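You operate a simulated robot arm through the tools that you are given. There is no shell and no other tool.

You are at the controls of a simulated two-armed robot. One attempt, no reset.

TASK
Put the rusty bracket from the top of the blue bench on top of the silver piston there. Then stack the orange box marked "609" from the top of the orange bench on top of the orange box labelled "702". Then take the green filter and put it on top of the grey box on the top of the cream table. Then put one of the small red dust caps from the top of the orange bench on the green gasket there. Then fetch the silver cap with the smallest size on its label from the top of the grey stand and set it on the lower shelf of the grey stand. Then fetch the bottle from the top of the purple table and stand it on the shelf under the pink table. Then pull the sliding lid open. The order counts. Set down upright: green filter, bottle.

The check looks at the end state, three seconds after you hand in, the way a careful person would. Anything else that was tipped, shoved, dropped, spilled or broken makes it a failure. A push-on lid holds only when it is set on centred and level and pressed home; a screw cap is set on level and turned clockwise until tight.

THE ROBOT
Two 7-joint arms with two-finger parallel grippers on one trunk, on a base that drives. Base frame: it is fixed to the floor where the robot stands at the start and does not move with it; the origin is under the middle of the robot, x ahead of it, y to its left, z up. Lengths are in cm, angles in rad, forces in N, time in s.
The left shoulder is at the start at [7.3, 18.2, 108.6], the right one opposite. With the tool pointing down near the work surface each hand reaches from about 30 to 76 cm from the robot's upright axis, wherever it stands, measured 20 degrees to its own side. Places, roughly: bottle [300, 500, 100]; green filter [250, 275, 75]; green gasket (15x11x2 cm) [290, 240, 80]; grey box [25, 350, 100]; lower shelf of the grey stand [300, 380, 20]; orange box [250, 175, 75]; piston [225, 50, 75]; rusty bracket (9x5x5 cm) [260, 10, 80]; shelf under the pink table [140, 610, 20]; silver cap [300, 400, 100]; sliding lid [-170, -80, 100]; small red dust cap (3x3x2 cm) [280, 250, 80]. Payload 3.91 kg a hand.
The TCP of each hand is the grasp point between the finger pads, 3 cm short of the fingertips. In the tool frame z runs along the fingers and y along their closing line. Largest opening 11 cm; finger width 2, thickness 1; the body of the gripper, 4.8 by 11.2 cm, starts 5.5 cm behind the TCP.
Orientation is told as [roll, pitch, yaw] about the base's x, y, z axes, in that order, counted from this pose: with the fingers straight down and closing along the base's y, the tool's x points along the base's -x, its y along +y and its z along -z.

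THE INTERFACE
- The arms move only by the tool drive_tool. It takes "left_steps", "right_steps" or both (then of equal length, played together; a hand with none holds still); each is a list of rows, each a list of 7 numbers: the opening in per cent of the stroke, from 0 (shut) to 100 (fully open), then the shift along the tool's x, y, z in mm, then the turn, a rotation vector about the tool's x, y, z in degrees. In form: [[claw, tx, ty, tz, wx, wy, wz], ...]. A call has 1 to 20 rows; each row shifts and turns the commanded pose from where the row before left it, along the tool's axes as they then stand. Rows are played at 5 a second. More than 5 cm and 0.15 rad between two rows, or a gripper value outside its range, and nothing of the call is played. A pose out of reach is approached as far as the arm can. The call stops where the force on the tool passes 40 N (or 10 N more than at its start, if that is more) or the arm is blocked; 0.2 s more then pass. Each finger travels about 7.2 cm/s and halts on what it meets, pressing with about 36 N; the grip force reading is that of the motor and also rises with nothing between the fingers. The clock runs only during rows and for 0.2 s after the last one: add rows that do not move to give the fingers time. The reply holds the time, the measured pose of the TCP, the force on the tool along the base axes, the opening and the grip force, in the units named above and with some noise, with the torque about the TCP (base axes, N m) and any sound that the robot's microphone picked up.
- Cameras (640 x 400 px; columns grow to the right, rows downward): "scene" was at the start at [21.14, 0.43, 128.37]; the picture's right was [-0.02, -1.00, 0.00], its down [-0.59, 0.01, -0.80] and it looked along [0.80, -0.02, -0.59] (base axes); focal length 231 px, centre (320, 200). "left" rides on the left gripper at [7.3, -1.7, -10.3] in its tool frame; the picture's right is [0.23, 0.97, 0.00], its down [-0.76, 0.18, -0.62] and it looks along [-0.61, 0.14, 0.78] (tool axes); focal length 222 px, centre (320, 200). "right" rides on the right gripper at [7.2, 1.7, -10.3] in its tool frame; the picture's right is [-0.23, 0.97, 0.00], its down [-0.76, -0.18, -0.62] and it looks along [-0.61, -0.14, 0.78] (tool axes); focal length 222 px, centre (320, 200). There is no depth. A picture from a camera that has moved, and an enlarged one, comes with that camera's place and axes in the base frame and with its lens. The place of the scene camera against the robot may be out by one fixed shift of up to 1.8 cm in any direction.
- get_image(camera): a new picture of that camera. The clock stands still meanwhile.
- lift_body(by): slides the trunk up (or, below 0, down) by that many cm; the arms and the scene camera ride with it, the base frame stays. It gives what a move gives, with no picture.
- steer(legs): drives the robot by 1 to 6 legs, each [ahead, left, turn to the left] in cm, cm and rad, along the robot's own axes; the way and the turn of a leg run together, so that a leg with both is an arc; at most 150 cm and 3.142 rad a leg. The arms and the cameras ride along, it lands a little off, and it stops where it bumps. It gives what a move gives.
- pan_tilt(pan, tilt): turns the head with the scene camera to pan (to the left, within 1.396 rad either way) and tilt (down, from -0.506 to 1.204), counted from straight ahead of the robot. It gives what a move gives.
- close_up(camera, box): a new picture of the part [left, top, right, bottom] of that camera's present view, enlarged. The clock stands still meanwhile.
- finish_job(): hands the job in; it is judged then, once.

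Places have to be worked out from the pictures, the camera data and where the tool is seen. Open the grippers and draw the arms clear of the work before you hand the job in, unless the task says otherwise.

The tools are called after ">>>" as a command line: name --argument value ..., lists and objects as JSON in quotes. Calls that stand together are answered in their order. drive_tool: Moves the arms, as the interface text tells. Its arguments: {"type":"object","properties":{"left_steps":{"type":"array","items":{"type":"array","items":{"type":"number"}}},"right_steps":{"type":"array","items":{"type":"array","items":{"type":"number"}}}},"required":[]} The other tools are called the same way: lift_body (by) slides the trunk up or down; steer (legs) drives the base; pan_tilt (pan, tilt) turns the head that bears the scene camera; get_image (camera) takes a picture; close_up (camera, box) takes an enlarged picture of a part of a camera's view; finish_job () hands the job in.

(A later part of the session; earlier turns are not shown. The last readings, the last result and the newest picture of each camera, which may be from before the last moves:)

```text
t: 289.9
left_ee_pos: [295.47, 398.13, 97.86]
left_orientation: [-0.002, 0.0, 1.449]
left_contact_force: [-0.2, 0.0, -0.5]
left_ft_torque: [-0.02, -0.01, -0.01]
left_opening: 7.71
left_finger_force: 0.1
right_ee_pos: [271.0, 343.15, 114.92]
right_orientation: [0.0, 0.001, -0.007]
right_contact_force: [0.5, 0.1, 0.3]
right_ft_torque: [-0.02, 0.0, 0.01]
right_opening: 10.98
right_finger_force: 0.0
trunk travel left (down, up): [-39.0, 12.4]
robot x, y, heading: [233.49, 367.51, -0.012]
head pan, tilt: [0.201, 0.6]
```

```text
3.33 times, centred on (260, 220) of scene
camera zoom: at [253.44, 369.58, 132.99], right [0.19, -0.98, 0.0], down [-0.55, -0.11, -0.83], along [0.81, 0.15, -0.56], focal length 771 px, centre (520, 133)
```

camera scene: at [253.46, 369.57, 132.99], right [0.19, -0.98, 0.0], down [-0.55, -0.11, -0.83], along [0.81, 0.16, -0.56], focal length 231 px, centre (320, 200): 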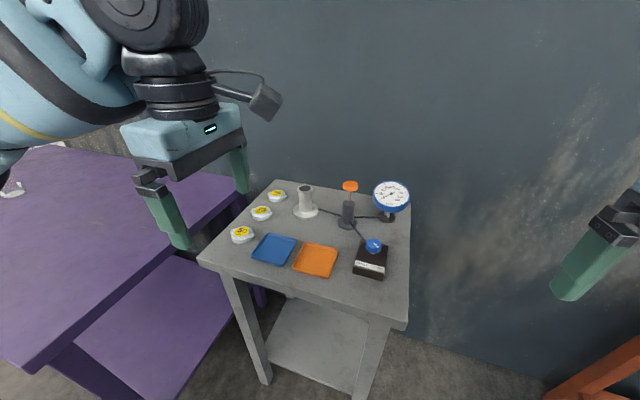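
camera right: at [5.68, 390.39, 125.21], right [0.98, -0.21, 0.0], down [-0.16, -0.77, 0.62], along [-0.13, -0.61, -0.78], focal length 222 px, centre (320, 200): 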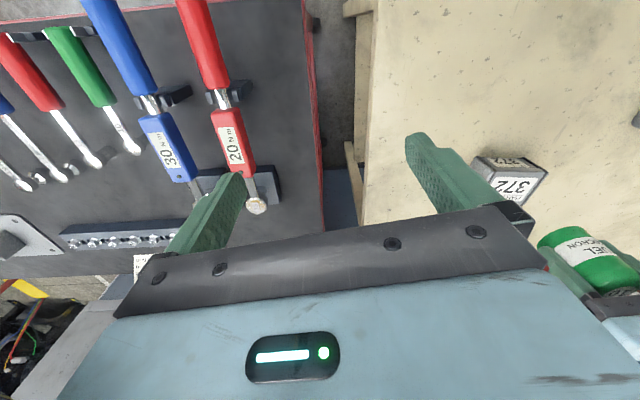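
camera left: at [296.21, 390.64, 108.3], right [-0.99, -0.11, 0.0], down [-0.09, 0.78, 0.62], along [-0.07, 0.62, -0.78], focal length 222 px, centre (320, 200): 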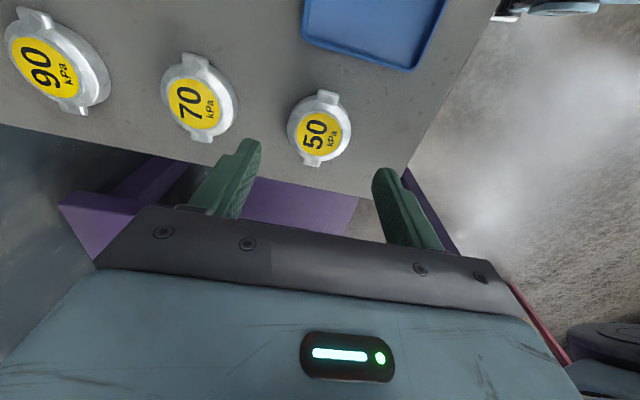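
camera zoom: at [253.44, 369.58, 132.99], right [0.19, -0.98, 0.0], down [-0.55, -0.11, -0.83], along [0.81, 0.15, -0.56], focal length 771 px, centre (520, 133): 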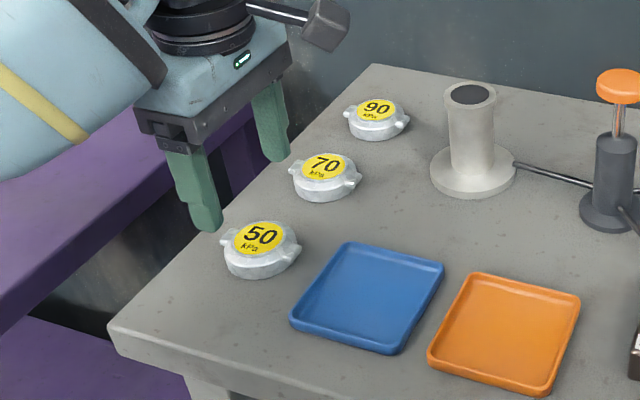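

Cap 50 is exactly under the TCP ([295.5, 398.1]). I descend carefully toward the stand top.

>>> drive_tool --left_steps '[[70, 0, 0, 30, 0, 0, 0], [70, 0, 0, 25, 0, 0, 0], [70, 0, 0, 15, 0, 0, 0], [70, 0, 0, 5, 0, 0, 0], [70, 0, 0, 0, 0, 0, 0]]'

>>> get_image --camera "left"

>>> close_up --camera "scene" --box '[180, 160, 340, 280]'

```text
t: 291.1
left_ee_pos: [295.45, 398.2, 91.19]
left_orientation: [-0.01, 0.0, 1.45]
left_contact_force: [0.4, 4.1, 38.2]
left_ft_torque: [0.25, 1.7, -0.42]
left_opening: 7.73
left_finger_force: 0.1
right_ee_pos: [271.03, 342.98, 115.11]
right_orientation: [0.002, -0.002, -0.008]
right_contact_force: [-0.4, -0.8, -0.2]
right_ft_torque: [0.03, 0.01, 0.02]
right_opening: 10.99
right_finger_force: 0.0
trunk travel left (down, up): [-39.0, 12.4]
robot x, y, heading: [233.81, 367.56, -0.011]
head pan, tilt: [0.201, 0.6]
```

```text
taken
camera left: at [296.05, 390.78, 101.49], right [-0.99, -0.11, -0.01], down [-0.09, 0.78, 0.62], along [-0.06, 0.62, -0.78], focal length 222 px, centre (320, 200)
```

left: 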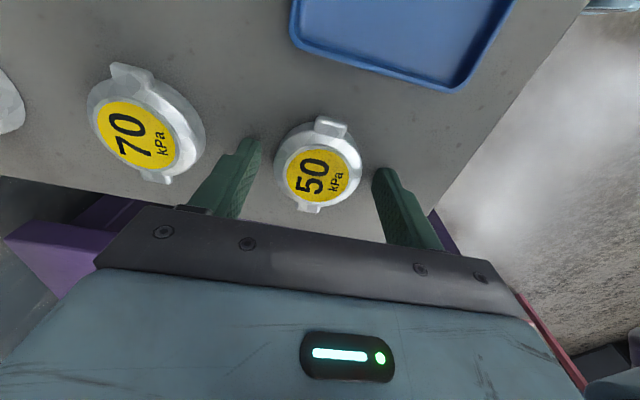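

```text
3.33 times, centred on (260, 220) of scene
camera zoom: at [253.12, 369.48, 133.08], right [0.19, -0.98, 0.0], down [-0.55, -0.11, -0.83], along [0.81, 0.16, -0.56], focal length 771 px, centre (520, 133)
```

zoom: 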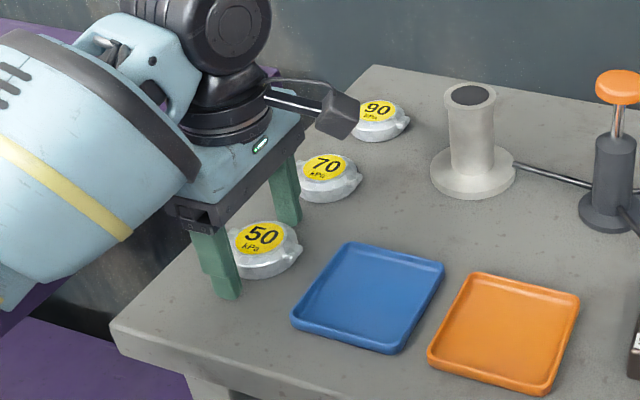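

The fingertips touch the stand top (z ≈ 88.2), so the cap's top is near 91 and its centre is at y ≈ 397.3. I raise 1 cm to release the pressure, shift 0.9 cm to centre on it, then check.

>>> drive_tool --left_steps '[[70, 0, 0, -12, 0, 0, 0], [70, 9.4, 0, 0, 0, 0, 0], [70, 0, 0, 0, 0, 0, 0]]'

>>> get_image --camera "left"

```text
t: 291.9
left_ee_pos: [295.29, 397.3, 91.62]
left_orientation: [0.001, -0.002, 1.45]
left_contact_force: [0.5, -0.6, 1.1]
left_ft_torque: [0.01, -0.02, 0.0]
left_opening: 7.72
left_finger_force: 0.1
right_ee_pos: [271.22, 343.22, 114.89]
right_orientation: [0.001, 0.0, -0.008]
right_contact_force: [0.0, 0.4, 0.3]
right_ft_torque: [-0.02, 0.01, 0.01]
right_opening: 11.01
right_finger_force: 0.1
trunk travel left (down, up): [-39.0, 12.4]
robot x, y, heading: [233.44, 367.2, -0.011]
head pan, tilt: [0.201, 0.6]
```

```text
taken
camera left: at [296.1, 389.88, 102.01], right [-0.99, -0.11, 0.0], down [-0.08, 0.78, 0.62], along [-0.07, 0.62, -0.78], focal length 222 px, centre (320, 200)
```

left: 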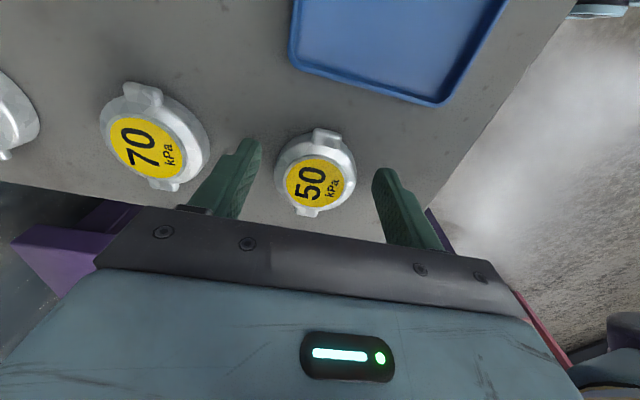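

The cap is centred between the fingers, with the tips just above the stand top. I close and lift a little.

>>> drive_tool --left_steps '[[40, 0, 0, 0, 0, 0, 0], [0, 0, 0, 0, 0, 0, 0], [0, 0, 0, 0, 0, 0, 0], [0, 0, 0, 0, 0, 0, 0], [0, 0, 0, 0, 0, 0, 0]]'

>>> drive_tool --left_steps '[[0, 0, 0, -10, 0, 0, 0], [0, 0, 0, -30, 0, 0, 0], [0, 0, 0, -40, 0, 0, 0], [0, 0, 0, -40, 0, 0, 0], [0, 0, 0, -40, 0, 0, 0], [0, 0, 0, -40, 0, 0, 0], [0, 0, 0, 0, 0, 0, 0]]'

>>> get_image --camera "left"

>>> get_image --camera "scene"

```text
t: 293.1
left_ee_pos: [295.44, 397.32, 91.67]
left_orientation: [-0.001, -0.002, 1.45]
left_contact_force: [-0.4, 0.4, 0.6]
left_ft_torque: [-0.04, -0.01, 0.0]
left_opening: 5.5
left_finger_force: 36.0
right_ee_pos: [271.17, 343.22, 115.0]
right_orientation: [0.001, 0.0, -0.007]
right_contact_force: [0.8, -0.2, -0.6]
right_ft_torque: [0.01, 0.0, -0.02]
right_opening: 10.98
right_finger_force: 0.0
trunk travel left (down, up): [-39.0, 12.4]
robot x, y, heading: [233.46, 367.49, -0.017]
head pan, tilt: [0.201, 0.6]
```

```text
t: 294.7
left_ee_pos: [295.77, 397.2, 111.87]
left_orientation: [0.001, 0.001, 1.45]
left_contact_force: [-0.6, 0.8, -1.0]
left_ft_torque: [-0.03, 0.02, 0.02]
left_opening: 5.46
left_finger_force: 36.3
right_ee_pos: [271.26, 343.2, 114.94]
right_orientation: [0.0, 0.003, -0.007]
right_contact_force: [-0.8, 0.0, 0.0]
right_ft_torque: [0.02, 0.03, 0.01]
right_opening: 11.0
right_finger_force: 0.1
trunk travel left (down, up): [-39.0, 12.4]
robot x, y, heading: [233.89, 367.19, -0.012]
head pan, tilt: [0.201, 0.6]
```

```text
taken
camera left: at [296.59, 389.92, 122.36], right [-0.99, -0.11, 0.0], down [-0.09, 0.78, 0.62], along [-0.07, 0.62, -0.78], focal length 222 px, centre (320, 200)
```

left: 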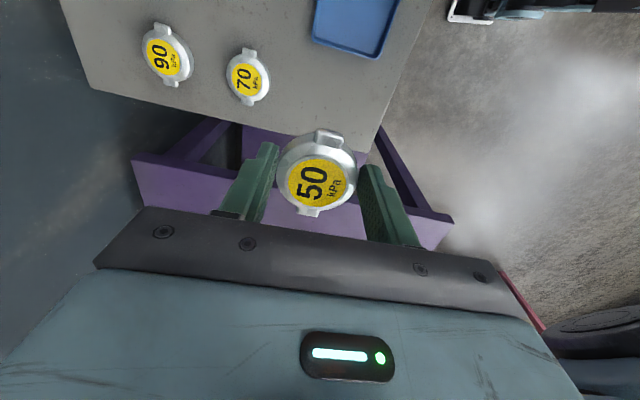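

```text
taken
camera scene: at [253.49, 369.63, 132.97], right [0.19, -0.98, 0.0], down [-0.56, -0.11, -0.82], along [0.81, 0.15, -0.57], focal length 231 px, centre (320, 200)
```

scene: 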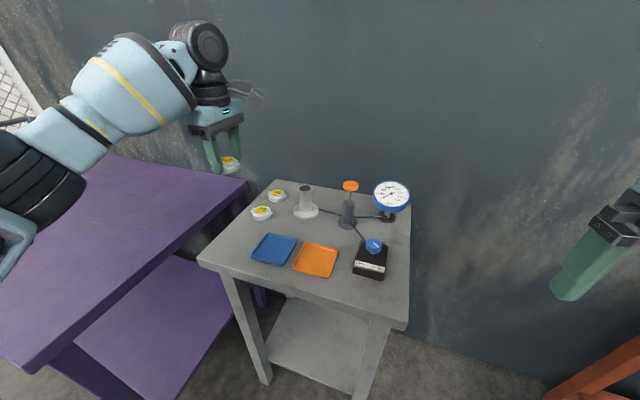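

Cap 50 is held level. I back the base off, draw the hand out in front of the stand, then start lowering the trunk for the shelf.

>>> steer --legs '[[-22, -10, 0]]'

>>> drive_tool --left_steps '[[0, 22, 36, 0, 0, 0, 0], [0, 22, 36, 0, 0, 0, 0], [0, 22, 36, 0, 0, 0, 0], [0, 22, 36, 0, 0, 0, 0], [0, 0, 0, 0, 0, 0, 0]]'

>>> lift_body --by -20

>>> get_image --camera "scene"

>>> get_image --camera "left"

```text
t: 296.5
left_ee_pos: [273.6, 386.96, 111.99]
left_orientation: [0.001, 0.001, 1.44]
left_contact_force: [0.7, 0.4, -1.0]
left_ft_torque: [0.01, -0.04, 0.0]
left_opening: 5.43
left_finger_force: 35.8
right_ee_pos: [248.36, 333.08, 114.96]
right_orientation: [0.001, 0.002, -0.016]
right_contact_force: [-1.1, 0.1, -0.4]
right_ft_torque: [0.03, -0.03, -0.01]
right_opening: 10.99
right_finger_force: 0.1
trunk travel left (down, up): [-39.0, 12.4]
robot x, y, heading: [211.27, 357.62, -0.03]
head pan, tilt: [0.201, 0.6]
```

```text
t: 297.7
left_ee_pos: [258.13, 379.92, 111.87]
left_orientation: [0.0, 0.0, 1.438]
left_contact_force: [-0.8, -0.1, -0.5]
left_ft_torque: [-0.02, -0.02, 0.02]
left_opening: 5.44
left_finger_force: 35.8
right_ee_pos: [248.34, 333.36, 115.0]
right_orientation: [0.0, 0.0, -0.017]
right_contact_force: [-0.7, 0.5, -0.3]
right_ft_torque: [-0.02, 0.02, -0.03]
right_opening: 10.99
right_finger_force: 0.0
trunk travel left (down, up): [-39.0, 12.4]
robot x, y, heading: [211.06, 357.51, -0.021]
head pan, tilt: [0.201, 0.6]
```

```text
t: 299.9
left_ee_pos: [257.96, 380.19, 91.94]
left_orientation: [-0.002, 0.001, 1.44]
left_contact_force: [-0.7, 0.0, -0.8]
left_ft_torque: [-0.03, -0.03, 0.03]
left_opening: 5.45
left_finger_force: 35.9
right_ee_pos: [248.34, 333.21, 94.99]
right_orientation: [0.0, 0.001, -0.017]
right_contact_force: [-0.1, -0.4, 0.0]
right_ft_torque: [0.02, -0.02, -0.01]
right_opening: 10.99
right_finger_force: 0.1
trunk travel left (down, up): [-19.0, 32.4]
robot x, y, heading: [211.3, 357.57, -0.022]
head pan, tilt: [0.201, 0.6]
```

```text
taken
camera scene: at [237.03, 359.61, 112.05], right [0.18, -0.98, 0.0], down [-0.56, -0.1, -0.83], along [0.81, 0.15, -0.56], focal length 231 px, centre (320, 200)
```

scene: 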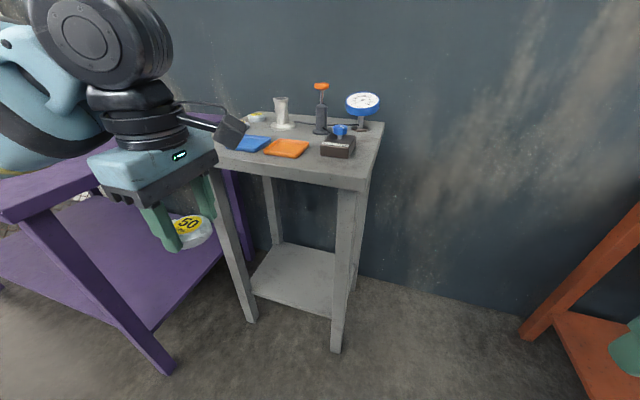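

```text
taken
camera left: at [258.76, 372.72, 102.38], right [-1.0, -0.1, 0.0], down [-0.08, 0.78, 0.62], along [-0.06, 0.62, -0.78], focal length 222 px, centre (320, 200)
```

left: 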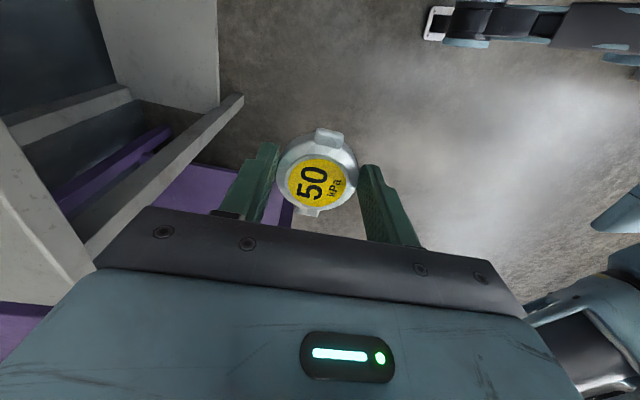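

The trunk is lowering fine with the lean still well clear of the stand. I lower it further.

>>> lift_body --by -16

>>> pan_tilt --pan 0.3 --tilt 0.75

>>> get_image --camera "scene"

```text
t: 301.7
left_ee_pos: [258.13, 380.07, 75.78]
left_orientation: [-0.002, 0.001, 1.44]
left_contact_force: [0.0, 0.4, -0.1]
left_ft_torque: [-0.01, 0.01, 0.0]
left_opening: 5.46
left_finger_force: 35.6
right_ee_pos: [248.25, 333.14, 78.95]
right_orientation: [0.0, 0.0, -0.016]
right_contact_force: [-0.6, -0.5, 0.0]
right_ft_torque: [0.0, -0.01, -0.01]
right_opening: 11.0
right_finger_force: 0.1
trunk travel left (down, up): [-3.0, 48.4]
robot x, y, heading: [210.69, 358.04, -0.023]
head pan, tilt: [0.201, 0.6]
```

```text
t: 302.4
left_ee_pos: [258.15, 380.24, 75.98]
left_orientation: [-0.001, 0.0, 1.439]
left_contact_force: [0.3, -0.4, -0.6]
left_ft_torque: [-0.02, 0.04, -0.01]
left_opening: 5.46
left_finger_force: 36.6
right_ee_pos: [248.46, 333.13, 78.98]
right_orientation: [0.0, 0.001, -0.017]
right_contact_force: [0.1, -0.2, -0.1]
right_ft_torque: [0.01, -0.01, -0.05]
right_opening: 11.0
right_finger_force: 0.1
trunk travel left (down, up): [-3.0, 48.4]
robot x, y, heading: [211.52, 357.84, -0.026]
head pan, tilt: [0.3, 0.75]
```

```text
taken
camera scene: at [242.49, 360.17, 92.77], right [0.27, -0.96, 0.0], down [-0.66, -0.19, -0.73], along [0.7, 0.2, -0.68], focal length 231 px, centre (320, 200)
```

scene: 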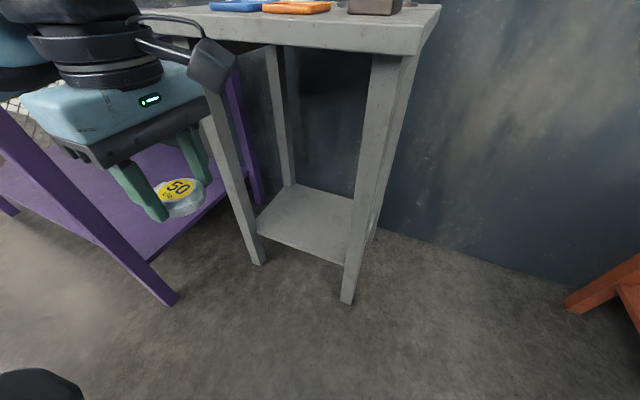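

The shelf top is near z 22, its front edge at about x 288. I lower the hand in front of the stand to z 38, then drive forward.

>>> drive_tool --left_steps '[[0, 0, 0, 42, 0, 0, 0], [0, 0, 0, 42, 0, 0, 0], [0, 0, 0, 42, 0, 0, 0], [0, 0, 0, 42, 0, 0, 0], [0, 0, 0, 42, 0, 0, 0], [0, 0, 0, 42, 0, 0, 0], [0, 0, 0, 42, 0, 0, 0], [0, 0, 0, 42, 0, 0, 0], [0, 0, 0, 42, 0, 0, 0], [0, 0, 0, 0, 0, 0, 0]]'

>>> get_image --camera "scene"

>>> get_image --camera "left"

```text
t: 304.6
left_ee_pos: [258.19, 379.69, 38.38]
left_orientation: [-0.002, -0.001, 1.441]
left_contact_force: [-0.1, 0.6, -1.6]
left_ft_torque: [-0.02, -0.01, 0.01]
left_opening: 5.46
left_finger_force: 35.6
right_ee_pos: [248.31, 333.12, 78.9]
right_orientation: [0.0, -0.001, -0.018]
right_contact_force: [-0.2, 0.4, -0.1]
right_ft_torque: [-0.02, -0.01, 0.03]
right_opening: 11.03
right_finger_force: 0.1
trunk travel left (down, up): [-3.0, 48.4]
robot x, y, heading: [211.03, 358.02, -0.02]
head pan, tilt: [0.3, 0.75]
```

```text
taken
camera scene: at [242.49, 360.18, 92.76], right [0.27, -0.96, 0.0], down [-0.66, -0.19, -0.73], along [0.7, 0.2, -0.68], focal length 231 px, centre (320, 200)
```

scene: 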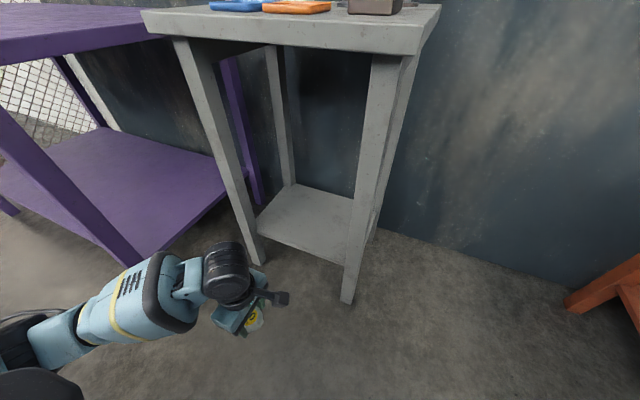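

```text
taken
camera left: at [258.88, 372.26, 48.77], right [-1.0, -0.1, 0.0], down [-0.08, 0.78, 0.62], along [-0.06, 0.62, -0.78], focal length 222 px, centre (320, 200)
```

left: 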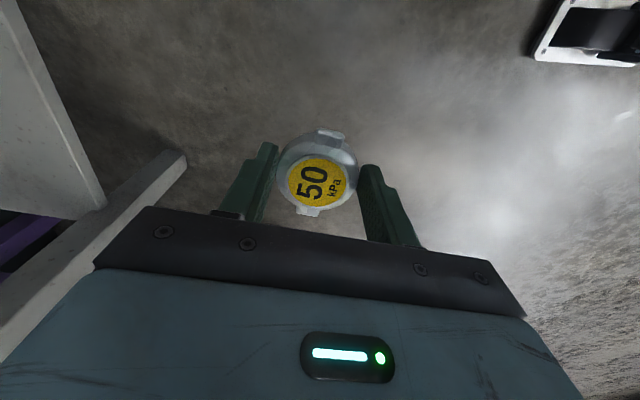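

The arm is low and clear. I move the base forward 15 cm and slightly right, so the forearm will pass between the stand's front legs.

>>> steer --legs '[[15, -5, 0]]'

>>> get_image --camera "scene"

>>> get_image --camera "left"

```text
t: 306.0
left_ee_pos: [273.24, 374.09, 38.35]
left_orientation: [-0.001, 0.0, 1.436]
left_contact_force: [0.3, -0.2, -1.3]
left_ft_torque: [0.02, -0.01, 0.01]
left_opening: 5.45
left_finger_force: 36.1
right_ee_pos: [263.27, 327.73, 78.89]
right_orientation: [0.0, -0.001, -0.022]
right_contact_force: [0.0, -0.5, -0.5]
right_ft_torque: [0.0, 0.0, 0.04]
right_opening: 11.01
right_finger_force: 0.0
trunk travel left (down, up): [-3.0, 48.4]
robot x, y, heading: [225.96, 352.45, -0.026]
head pan, tilt: [0.3, 0.75]
```

```text
taken
camera scene: at [257.43, 354.75, 92.76], right [0.27, -0.96, 0.0], down [-0.66, -0.18, -0.73], along [0.7, 0.2, -0.68], focal length 231 px, centre (320, 200)
```

scene: 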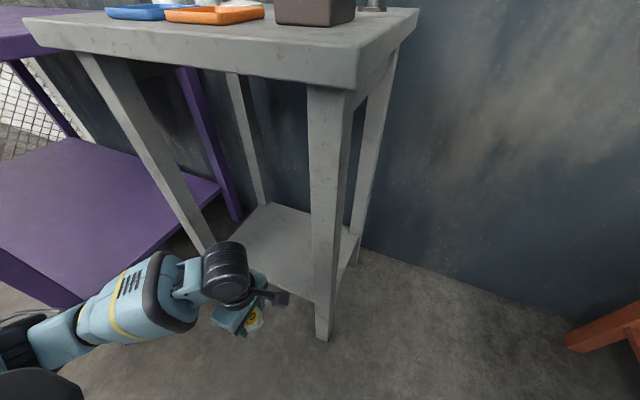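

```text
taken
camera left: at [273.84, 366.78, 48.81], right [-1.0, -0.1, 0.0], down [-0.07, 0.78, 0.62], along [-0.06, 0.62, -0.78], focal length 222 px, centre (320, 200)
```

left: 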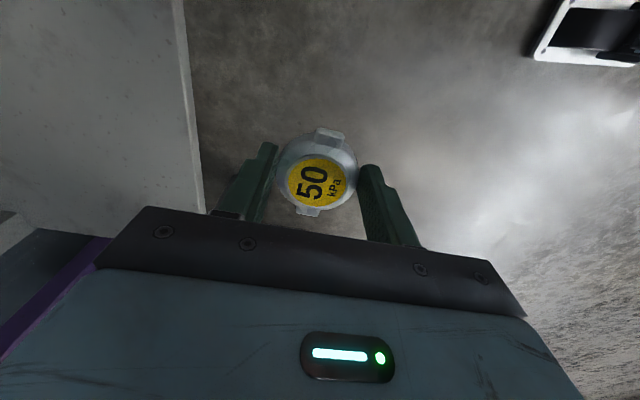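

The shelf's front edge shows at x ≈ 288. I centre the hand between the legs (y ≈ 380) and push forward half way, then check clearances.

>>> drive_tool --left_steps '[[0, -29.7, 4, 0, 0, 0, 0], [0, -29.7, 4, 0, 0, 0, 0], [0, -5.4, -40, 0, 0, 0, 0], [0, -5.4, -40, 0, 0, 0, 0], [0, -5.4, -40, 0, 0, 0, 0], [0, 0, 0, 0, 0, 0, 0]]'

>>> get_image --camera "scene"

>>> get_image --camera "left"

```text
t: 307.4
left_ee_pos: [285.23, 380.26, 38.77]
left_orientation: [-0.001, -0.001, 1.438]
left_contact_force: [-0.1, 0.7, -0.5]
left_ft_torque: [-0.02, 0.01, -0.01]
left_opening: 5.44
left_finger_force: 36.0
right_ee_pos: [263.11, 327.63, 78.95]
right_orientation: [-0.001, 0.0, -0.021]
right_contact_force: [0.3, 0.0, -0.1]
right_ft_torque: [0.01, -0.03, -0.04]
right_opening: 11.0
right_finger_force: 0.1
trunk travel left (down, up): [-3.0, 48.4]
robot x, y, heading: [226.21, 352.6, -0.023]
head pan, tilt: [0.3, 0.75]
```

```text
taken
camera scene: at [257.41, 354.75, 92.76], right [0.27, -0.96, 0.0], down [-0.66, -0.18, -0.73], along [0.7, 0.2, -0.68], focal length 231 px, centre (320, 200)
```

scene: 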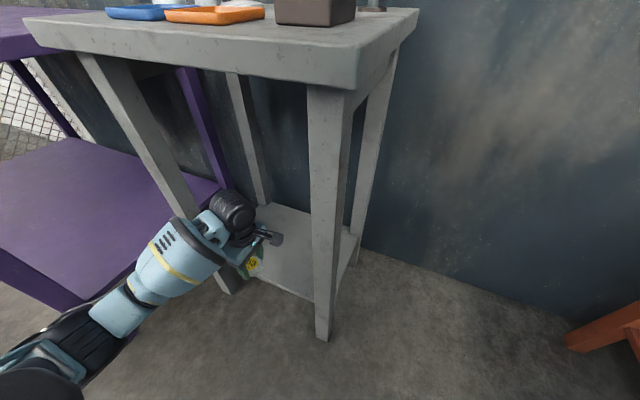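

```text
taken
camera left: at [285.96, 372.81, 49.06], right [-1.0, -0.09, 0.0], down [-0.07, 0.78, 0.62], along [-0.06, 0.62, -0.78], focal length 222 px, centre (320, 200)
```

left: 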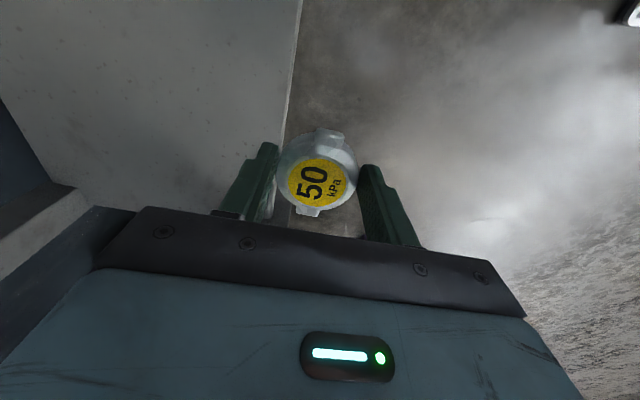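

Clearances look fine. I advance 12 cm further with a slight shift to the right, away from the left leg.

>>> drive_tool --left_steps '[[0, 2.9, -30.5, 0, 0, 0, 0], [0, 2.9, -30.5, 0, 0, 0, 0], [0, 2.9, -30.5, 0, 0, 0, 0], [0, 2.9, -30.5, 0, 0, 0, 0], [0, 0, 0, 0, 0, 0, 0]]'

>>> get_image --camera "scene"

>>> get_image --camera "left"

```text
t: 308.6
left_ee_pos: [297.05, 377.65, 38.23]
left_orientation: [0.0, 0.001, 1.437]
left_contact_force: [0.7, -1.0, -1.1]
left_ft_torque: [-0.05, -0.01, -0.03]
left_opening: 5.42
left_finger_force: 36.1
right_ee_pos: [263.23, 327.76, 78.98]
right_orientation: [0.0, 0.001, -0.02]
right_contact_force: [0.3, -0.3, 0.7]
right_ft_torque: [-0.02, -0.03, 0.02]
right_opening: 11.02
right_finger_force: 0.1
trunk travel left (down, up): [-3.0, 48.4]
robot x, y, heading: [226.04, 352.68, -0.028]
head pan, tilt: [0.3, 0.75]
```

```text
taken
camera scene: at [257.41, 354.75, 92.76], right [0.27, -0.96, 0.0], down [-0.66, -0.18, -0.73], along [0.7, 0.2, -0.68], focal length 231 px, centre (320, 200)
```

scene: 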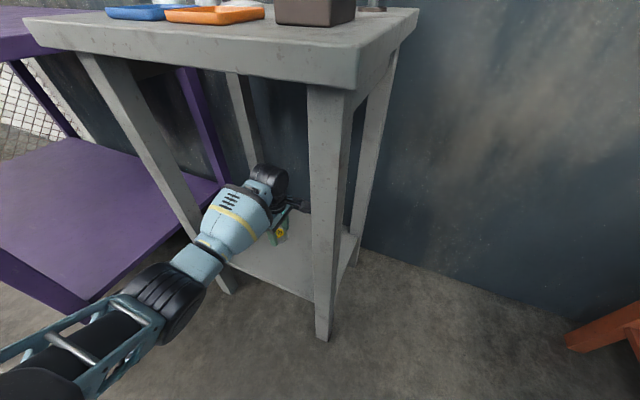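

```text
taken
camera left: at [297.74, 370.16, 48.7], right [-1.0, -0.09, 0.0], down [-0.07, 0.78, 0.62], along [-0.06, 0.62, -0.78], focal length 222 px, centre (320, 200)
```

left: 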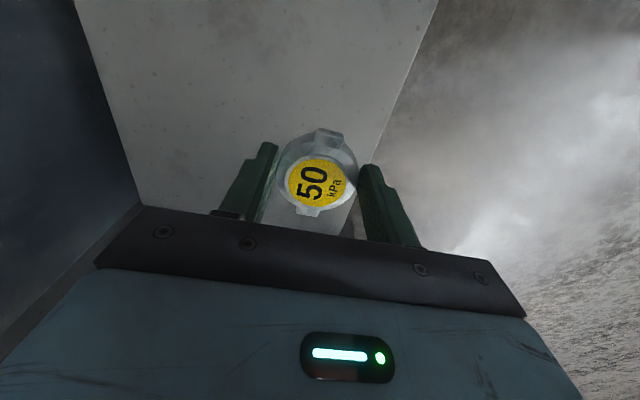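

The cap is over the shelf. I lower quickly to z 32.7, then in 3 mm steps to find the shelf.

>>> drive_tool --left_steps '[[0, 0, 0, 30, 0, 0, 0], [0, 0, 0, 25, 0, 0, 0], [0, 0, 0, 10, 0, 0, 0], [0, 0, 0, 5, 0, 0, 0], [0, 0, 0, 5, 0, 0, 0], [0, 0, 0, 5, 0, 0, 0], [0, 0, 0, 4, 0, 0, 0], [0, 0, 0, 3, 0, 0, 0]]'

>>> get_image --camera "left"

>>> close_up --camera "scene" --box '[180, 140, 380, 320]'

```text
t: 310.4
left_ee_pos: [297.15, 377.41, 29.81]
left_orientation: [-0.001, 0.0, 1.436]
left_contact_force: [0.3, 0.5, -0.3]
left_ft_torque: [0.01, -0.01, -0.02]
left_opening: 5.45
left_finger_force: 36.3
right_ee_pos: [263.25, 327.67, 78.89]
right_orientation: [0.001, 0.0, -0.02]
right_contact_force: [0.3, 0.7, 0.2]
right_ft_torque: [-0.02, 0.03, -0.01]
right_opening: 11.01
right_finger_force: 0.1
trunk travel left (down, up): [-3.0, 48.4]
robot x, y, heading: [226.05, 352.15, -0.028]
head pan, tilt: [0.3, 0.75]
```

```text
taken
camera left: at [297.85, 370.0, 40.16], right [-1.0, -0.09, 0.0], down [-0.07, 0.78, 0.62], along [-0.06, 0.62, -0.78], focal length 222 px, centre (320, 200)
```

left: 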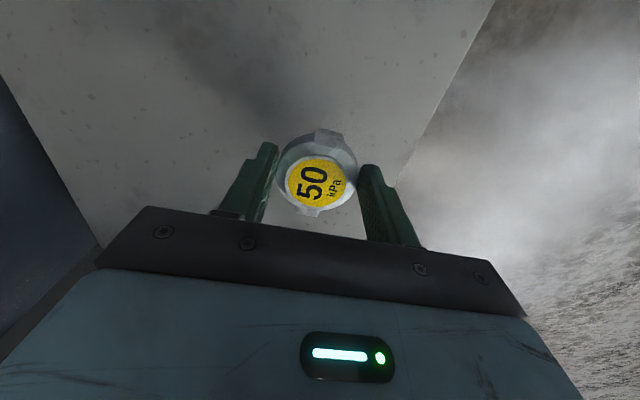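

```text
2.22 times, centred on (280, 230) of scene
camera zoom: at [257.42, 354.75, 92.76], right [0.27, -0.96, 0.0], down [-0.66, -0.18, -0.73], along [0.7, 0.2, -0.68], focal length 514 px, centre (409, 133)
```

zoom: 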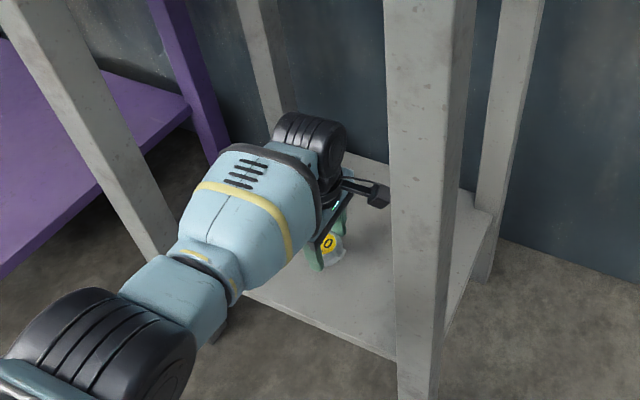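

No contact yet at z 29.8 (cap bottom 26.4). I continue in 3 mm steps.

>>> drive_tool --left_steps '[[0, 0, 0, 5, 0, 0, 0], [0, 0, 0, 4, 0, 0, 0], [0, 0, 0, 4, 0, 0, 0], [0, 0, 0, 3, 0, 0, 0], [0, 0, 0, 3, 0, 0, 0]]'

```text
t: 311.6
left_ee_pos: [297.2, 377.35, 27.72]
left_orientation: [0.0, 0.0, 1.435]
left_contact_force: [0.2, 0.1, -0.5]
left_ft_torque: [-0.01, -0.01, -0.02]
left_opening: 5.46
left_finger_force: 35.9
right_ee_pos: [263.19, 327.65, 78.92]
right_orientation: [0.001, -0.001, -0.019]
right_contact_force: [0.2, 0.6, -0.2]
right_ft_torque: [0.01, 0.01, 0.01]
right_opening: 11.0
right_finger_force: 0.2
trunk travel left (down, up): [-3.0, 48.4]
robot x, y, heading: [226.1, 352.28, -0.029]
head pan, tilt: [0.3, 0.75]
```

>>> drive_tool --left_steps '[[0, 0, 0, 4, 0, 0, 0], [0, 0, 0, 3, 0, 0, 0], [0, 0, 0, 3, 0, 0, 0], [0, 0, 0, 3, 0, 0, 0]]'

>>> get_image --camera "left"

```text
t: 312.6
left_ee_pos: [297.29, 377.37, 26.35]
left_orientation: [0.0, 0.0, 1.436]
left_contact_force: [-0.3, -0.5, -0.7]
left_ft_torque: [0.01, -0.01, -0.02]
left_opening: 5.46
left_finger_force: 36.1
right_ee_pos: [263.32, 327.71, 79.02]
right_orientation: [0.0, -0.001, -0.019]
right_contact_force: [-0.4, 0.0, 0.2]
right_ft_torque: [-0.02, 0.02, -0.02]
right_opening: 11.03
right_finger_force: 0.1
trunk travel left (down, up): [-3.0, 48.4]
robot x, y, heading: [226.33, 352.23, -0.025]
head pan, tilt: [0.3, 0.75]
```

```text
taken
camera left: at [297.95, 370.04, 36.84], right [-1.0, -0.1, 0.0], down [-0.08, 0.78, 0.62], along [-0.06, 0.62, -0.78], focal length 222 px, centre (320, 200)
```

left: 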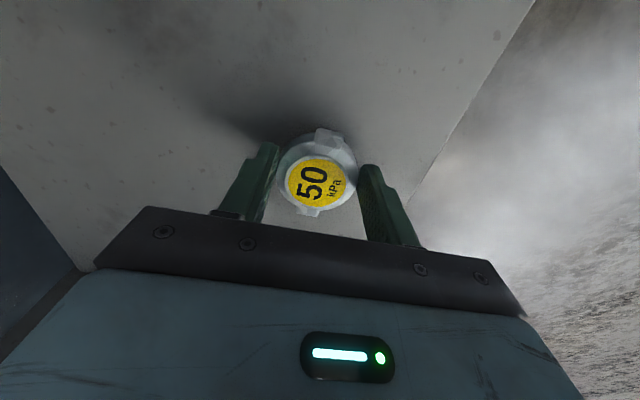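

The shadow of the cap is closing in, so the shelf is near. I continue with 3 mm steps.

>>> drive_tool --left_steps '[[0, 0, 0, 3, 0, 0, 0], [0, 0, 0, 3, 0, 0, 0], [0, 0, 0, 3, 0, 0, 0], [0, 0, 0, 2, 0, 0, 0]]'

```text
t: 313.6
left_ee_pos: [297.16, 377.46, 25.57]
left_orientation: [-0.004, 0.0, 1.437]
left_contact_force: [-5.8, 0.5, 19.0]
left_ft_torque: [0.18, 0.59, 0.07]
left_opening: 5.46
left_finger_force: 36.3
right_ee_pos: [263.03, 327.76, 79.18]
right_orientation: [0.001, -0.001, -0.023]
right_contact_force: [-0.3, -0.5, -0.7]
right_ft_torque: [0.01, 0.03, 0.01]
right_opening: 11.0
right_finger_force: 0.1
trunk travel left (down, up): [-3.0, 48.4]
robot x, y, heading: [226.34, 352.7, -0.024]
head pan, tilt: [0.3, 0.75]
```

Contact with 19 N at z 25.6. I ease off, open the fingers, and rise straight up.

>>> drive_tool --left_steps '[[0, 0, 0, -2.5, 0, 0, 0], [0, 0, 0, 0, 0, 0, 0], [60, 0, 0, 0, 0, 0, 0], [75, 0, 0, 0, 0, 0, 0], [75, 0, 0, 0, 0, 0, 0], [75, 0, 0, 0, 0, 0, 0], [75, 0, 0, -15, 0, 0, 0], [75, 0, 0, -30, 0, 0, 0], [75, 0, 0, -40, 0, 0, 0], [75, 0, 0, -30, 0, 0, 0], [75, 0, 0, 0, 0, 0, 0]]'

>>> get_image --camera "left"

>>> get_image --camera "scene"

```text
t: 316.0
left_ee_pos: [297.19, 377.31, 37.35]
left_orientation: [-0.001, -0.001, 1.436]
left_contact_force: [-0.2, 0.2, 0.3]
left_ft_torque: [-0.01, -0.02, -0.02]
left_opening: 8.24
left_finger_force: 0.0
right_ee_pos: [263.07, 327.75, 78.9]
right_orientation: [0.001, -0.001, -0.02]
right_contact_force: [-0.1, -1.2, 0.2]
right_ft_torque: [0.0, 0.01, -0.01]
right_opening: 11.0
right_finger_force: 0.0
trunk travel left (down, up): [-3.0, 48.4]
robot x, y, heading: [226.29, 352.34, -0.027]
head pan, tilt: [0.3, 0.75]
```

```text
taken
camera left: at [297.83, 369.84, 47.74], right [-1.0, -0.09, 0.0], down [-0.07, 0.78, 0.62], along [-0.06, 0.62, -0.78], focal length 222 px, centre (320, 200)
```

left: 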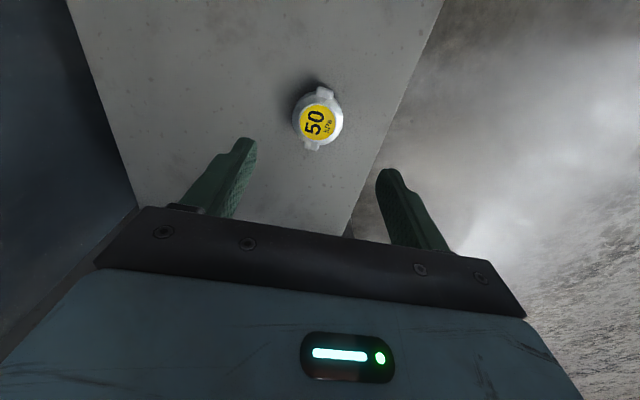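

```text
taken
camera scene: at [257.41, 354.75, 92.76], right [0.27, -0.96, 0.0], down [-0.66, -0.18, -0.73], along [0.7, 0.2, -0.68], focal length 231 px, centre (320, 200)
```

scene: 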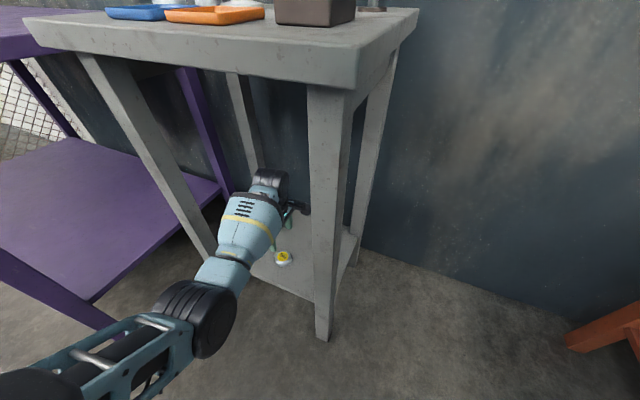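

Cap 50 sits on the lower shelf. I withdraw the hand by the same path, back off, and raise the trunk again.

>>> drive_tool --left_steps '[[75, -2.9, 30.5, 0, 0, 0, 0], [75, -2.9, 30.5, 0, 0, 0, 0], [75, -2.9, 30.5, 0, 0, 0, 0], [75, -2.9, 30.5, 0, 0, 0, 0], [75, 5.4, 40, 0, 0, 0, 0], [75, 5.4, 40, 0, 0, 0, 0], [75, 5.4, 40, 0, 0, 0, 0], [75, 0, 0, 0, 0, 0, 0]]'

>>> get_image --camera "scene"

>>> steer --legs '[[-35, 0, 0]]'

>>> get_image --camera "scene"

```text
t: 318.0
left_ee_pos: [275.19, 382.78, 39.07]
left_orientation: [-0.045, -0.064, 1.446]
left_contact_force: [0.5, -0.4, -0.7]
left_ft_torque: [0.03, 0.01, -0.02]
left_opening: 8.25
left_finger_force: 0.1
right_ee_pos: [263.17, 327.7, 78.89]
right_orientation: [0.001, 0.003, -0.019]
right_contact_force: [0.0, 0.5, 0.2]
right_ft_torque: [0.0, 0.02, 0.02]
right_opening: 11.0
right_finger_force: 0.1
trunk travel left (down, up): [-3.0, 48.4]
robot x, y, heading: [225.72, 352.5, -0.029]
head pan, tilt: [0.3, 0.75]
stopped in row 8 (left hand): the arm was blocked; the commanded pose is now the measured one
```

```text
taken
camera scene: at [257.47, 354.75, 92.67], right [0.27, -0.96, 0.0], down [-0.66, -0.18, -0.73], along [0.7, 0.2, -0.68], focal length 231 px, centre (320, 200)
```

scene: 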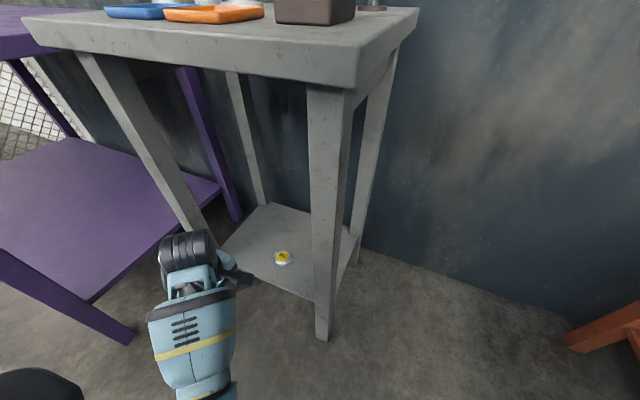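

```text
t: 320.2
left_ee_pos: [240.29, 383.62, 39.17]
left_orientation: [-0.048, -0.065, 1.45]
left_contact_force: [-0.5, 0.5, 0.4]
left_ft_torque: [0.0, -0.01, -0.02]
left_opening: 8.24
left_finger_force: 0.0
right_ee_pos: [228.45, 328.68, 78.96]
right_orientation: [-0.001, 0.001, -0.017]
right_contact_force: [-0.5, -0.6, -0.2]
right_ft_torque: [-0.01, 0.02, -0.01]
right_opening: 11.01
right_finger_force: 0.0
trunk travel left (down, up): [-3.0, 48.4]
robot x, y, heading: [191.19, 353.17, -0.025]
head pan, tilt: [0.3, 0.75]
```

```text
taken
camera scene: at [222.6, 355.69, 92.77], right [0.27, -0.96, 0.0], down [-0.66, -0.19, -0.73], along [0.7, 0.2, -0.68], focal length 231 px, centre (320, 200)
```

scene: 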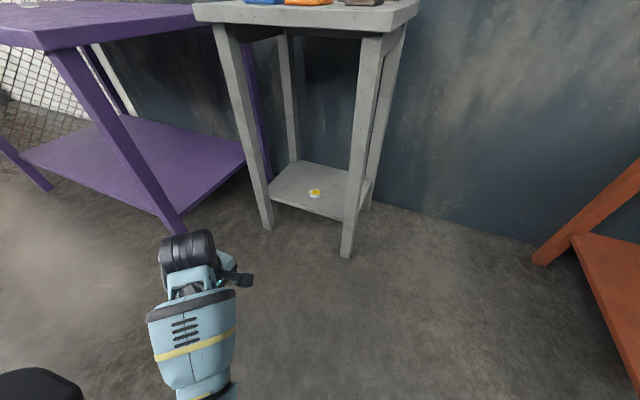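

The arm stopped at the end against the robot's own body, but the shelf and cap are untouched. I raise the trunk and level and straighten the left hand.

>>> lift_body --by 36

>>> drive_tool --left_steps '[[100, 0, 0, 0, -2.75, 3.7, 0], [100, 0, 0, 0, 0, 0, 8.4], [100, 0, 0, 0, 0, 0, 8.4], [100, 0, 0, 0, 0, 0, 8.4], [100, 0, 0, 0, 0, 0, 8.4], [100, 0, 0, 0, 0, 0, 8.4], [100, 0, 0, 0, 0, 0, 8.4], [100, 0, 0, 0, 0, 0, 8.4], [100, 0, 0, 0, 0, 0, 8.4], [100, 0, 0, 0, 0, 0, 8.4], [100, 0, 0, 0, 0, 0, 8.4], [100, 0, 0, 0, 0, 0, 0]]'

>>> get_image --camera "scene"

```text
t: 323.8
left_ee_pos: [240.86, 386.15, 76.33]
left_orientation: [-0.065, -0.103, 1.479]
left_contact_force: [-1.0, -0.9, -0.2]
left_ft_torque: [0.01, 0.01, 0.02]
left_opening: 8.28
left_finger_force: 0.2
right_ee_pos: [228.45, 328.68, 114.9]
right_orientation: [0.001, 0.001, -0.018]
right_contact_force: [-0.4, -0.4, 0.7]
right_ft_torque: [-0.04, -0.02, -0.02]
right_opening: 10.99
right_finger_force: 0.1
trunk travel left (down, up): [-39.0, 12.4]
robot x, y, heading: [191.09, 352.96, -0.02]
head pan, tilt: [0.3, 0.75]
```

```text
t: 326.4
left_ee_pos: [240.21, 383.61, 75.17]
left_orientation: [0.001, 0.003, -0.02]
left_contact_force: [0.8, -0.2, -0.7]
left_ft_torque: [0.03, -0.01, 0.02]
left_opening: 11.0
left_finger_force: 0.1
right_ee_pos: [228.39, 328.64, 115.03]
right_orientation: [-0.001, 0.001, -0.019]
right_contact_force: [-0.1, -0.2, 0.0]
right_ft_torque: [0.04, -0.02, -0.04]
right_opening: 10.99
right_finger_force: 0.1
trunk travel left (down, up): [-39.0, 12.4]
robot x, y, heading: [190.96, 353.45, -0.016]
head pan, tilt: [0.3, 0.75]
```

```text
taken
camera scene: at [210.28, 355.96, 131.7], right [0.27, -0.96, 0.0], down [-0.66, -0.19, -0.73], along [0.7, 0.2, -0.68], focal length 231 px, centre (320, 200)
```

scene: 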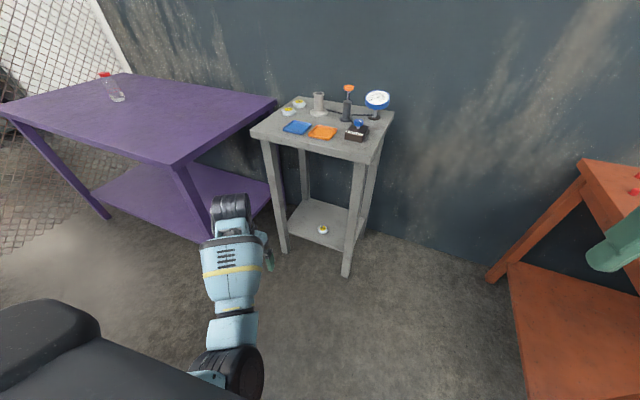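

The cap stands on the lower shelf. I raise the left hand and drive left along the aisle toward the purple table with the bottle.

>>> drive_tool --left_steps '[[100, 0, 0, -45, 0, 0, 0], [100, 0, 0, -45, 0, 0, 0], [100, 0, 0, -45, 0, 0, 0], [100, 0, 0, -45, 0, 0, 0], [100, 0, 0, -45, 0, 0, 0], [100, 0, 0, -45, 0, 0, 0], [100, 0, 0, -45, 0, 0, 0], [100, 0, 0, -45, 0, 0, 0], [100, 0, 0, -40, 0, 0, 0], [100, 40, 0, 0, 0, 0, 0], [100, 30, 0, 0, 0, 0, 0]]'

>>> steer --legs '[[0, 130, 0]]'

>>> pan_tilt --pan 0.1 --tilt 0.55

>>> get_image --camera "scene"

```text
t: 328.9
left_ee_pos: [239.64, 394.99, 111.05]
left_orientation: [0.0, 0.024, 0.049]
left_contact_force: [0.6, -0.8, -0.8]
left_ft_torque: [-0.01, 0.02, -0.01]
left_opening: 11.0
left_finger_force: 0.0
left hand out of reach, approached as far as the arm can: row 2, 3, 4, 5, 6, 7, 10, 11
right_ee_pos: [228.42, 328.79, 114.94]
right_orientation: [0.0, 0.001, -0.016]
right_contact_force: [-0.1, -0.4, -0.7]
right_ft_torque: [0.0, -0.01, 0.0]
right_opening: 11.01
right_finger_force: 0.0
trunk travel left (down, up): [-39.0, 12.4]
robot x, y, heading: [190.81, 353.26, -0.024]
head pan, tilt: [0.3, 0.75]
stopped in row 11 (left hand): the arm was blocked; the commanded pose is now the measured one
```

```text
t: 340.9
left_ee_pos: [241.81, 528.88, 111.21]
left_orientation: [-0.002, 0.025, 0.057]
left_contact_force: [-0.4, 0.1, 0.6]
left_ft_torque: [0.04, 0.02, 0.04]
left_opening: 10.99
left_finger_force: 0.2
right_ee_pos: [231.1, 462.39, 115.01]
right_orientation: [0.0, -0.002, -0.008]
right_contact_force: [-0.8, 0.2, -0.4]
right_ft_torque: [0.02, 0.0, 0.01]
right_opening: 10.99
right_finger_force: 0.1
trunk travel left (down, up): [-39.0, 12.4]
robot x, y, heading: [193.65, 486.52, -0.01]
head pan, tilt: [0.3, 0.75]
```

```text
t: 341.6
left_ee_pos: [241.8, 528.91, 111.1]
left_orientation: [-0.001, 0.025, 0.059]
left_contact_force: [-0.2, -0.4, 0.4]
left_ft_torque: [0.01, -0.02, 0.0]
left_opening: 11.0
left_finger_force: 0.1
right_ee_pos: [231.01, 462.34, 114.92]
right_orientation: [0.0, 0.0, -0.007]
right_contact_force: [-0.2, 0.8, -0.1]
right_ft_torque: [0.02, -0.01, 0.0]
right_opening: 11.0
right_finger_force: 0.1
trunk travel left (down, up): [-39.0, 12.4]
robot x, y, heading: [193.58, 486.76, -0.014]
head pan, tilt: [0.099, 0.55]
```

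```text
taken
camera scene: at [213.69, 488.0, 133.43], right [0.09, -1.0, 0.0], down [-0.52, -0.04, -0.85], along [0.85, 0.07, -0.52], focal length 231 px, centre (320, 200)
```

scene: 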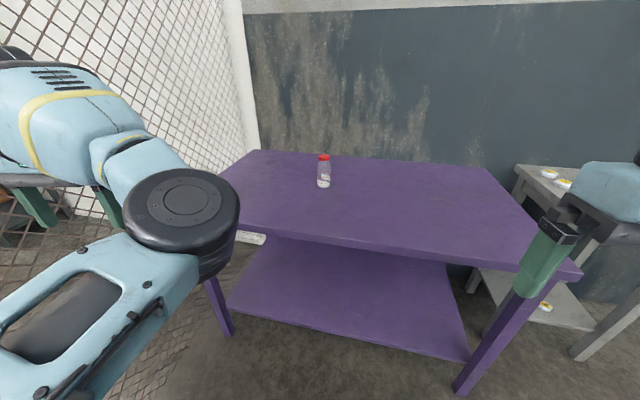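

The bottle stands near the middle of the purple table. The left arm's elbow has folded inward; I stretch the left hand forward over free space to see if it unfolds.

>>> drive_tool --left_steps '[[100, -34, -30, 0, 0, 0, 0], [100, -34, -30, 0, 0, 0, 0], [100, -34, -30, 0, 0, 0, 0], [100, -34, -30, 0, 0, 0, 0], [100, -34, -30, 0, 0, 0, 0], [100, 0, 0, 0, 0, 0, 0]]'

>>> get_image --camera "scene"

```text
t: 343.0
left_ee_pos: [259.49, 514.6, 110.83]
left_orientation: [-0.004, 0.023, 0.055]
left_contact_force: [0.0, 0.2, 0.8]
left_ft_torque: [0.03, -0.02, -0.01]
left_opening: 11.02
left_finger_force: 0.0
right_ee_pos: [231.05, 462.42, 115.15]
right_orientation: [0.001, -0.002, -0.009]
right_contact_force: [-0.5, 0.1, 0.0]
right_ft_torque: [-0.05, -0.02, 0.01]
right_opening: 11.02
right_finger_force: 0.0
trunk travel left (down, up): [-39.0, 12.4]
robot x, y, heading: [193.73, 486.89, -0.014]
head pan, tilt: [0.099, 0.55]
```

```text
taken
camera scene: at [213.65, 487.99, 133.44], right [0.09, -1.0, 0.0], down [-0.52, -0.04, -0.85], along [0.85, 0.07, -0.52], focal length 231 px, centre (320, 200)
```

scene: 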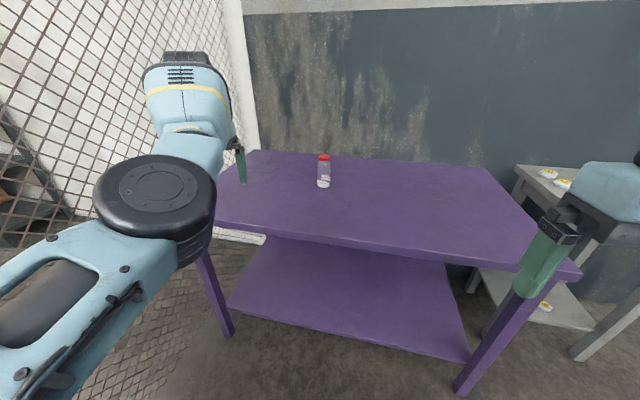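

The arm is now nearly straight. I swing the stretched hand to the right and then draw it back, to let the elbow pop outward again.

>>> drive_tool --left_steps '[[100, -35, -25, 0, 0, 0, 0], [100, -15, -45, 0, 0, 0, 0], [100, 0, -48, 0, 0, 0, 0], [100, 0, -48, 0, 0, 0, 0], [100, 10, -48, 0, 0, 0, 0], [100, 40, -20, 0, 0, 0, 0], [100, 40, 0, 0, 0, 0, 0], [100, 0, 0, 0, 0, 0, 0]]'

>>> get_image --camera "scene"

```text
t: 345.0
left_ee_pos: [259.19, 495.15, 112.07]
left_orientation: [-0.015, 0.04, 0.152]
left_contact_force: [-0.2, -0.6, 0.1]
left_ft_torque: [0.02, 0.01, -0.01]
left_opening: 11.0
left_finger_force: 0.0
left hand out of reach, approached as far as the arm can: row 1, 2, 3, 4, 5, 6, 7
right_ee_pos: [230.98, 462.43, 114.98]
right_orientation: [0.0, 0.003, -0.008]
right_contact_force: [0.2, 0.2, 0.3]
right_ft_torque: [-0.01, 0.0, -0.04]
right_opening: 11.0
right_finger_force: 0.0
trunk travel left (down, up): [-39.0, 12.4]
robot x, y, heading: [193.47, 486.89, -0.011]
head pan, tilt: [0.099, 0.55]
stopped in row 8 (left hand): the arm was blocked; the commanded pose is now the measured one
```

```text
taken
camera scene: at [213.69, 487.99, 133.44], right [0.09, -1.0, 0.0], down [-0.52, -0.04, -0.85], along [0.85, 0.07, -0.52], focal length 231 px, centre (320, 200)
```

scene: 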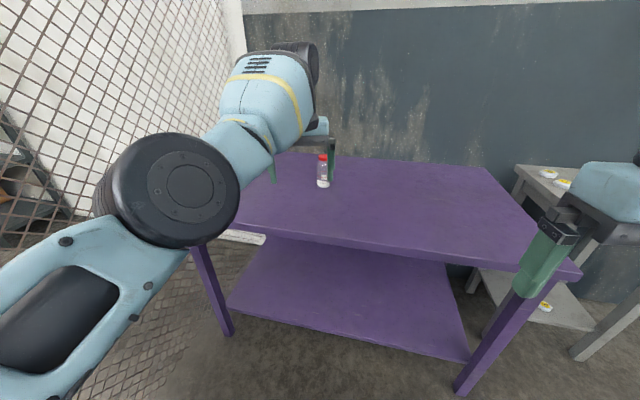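

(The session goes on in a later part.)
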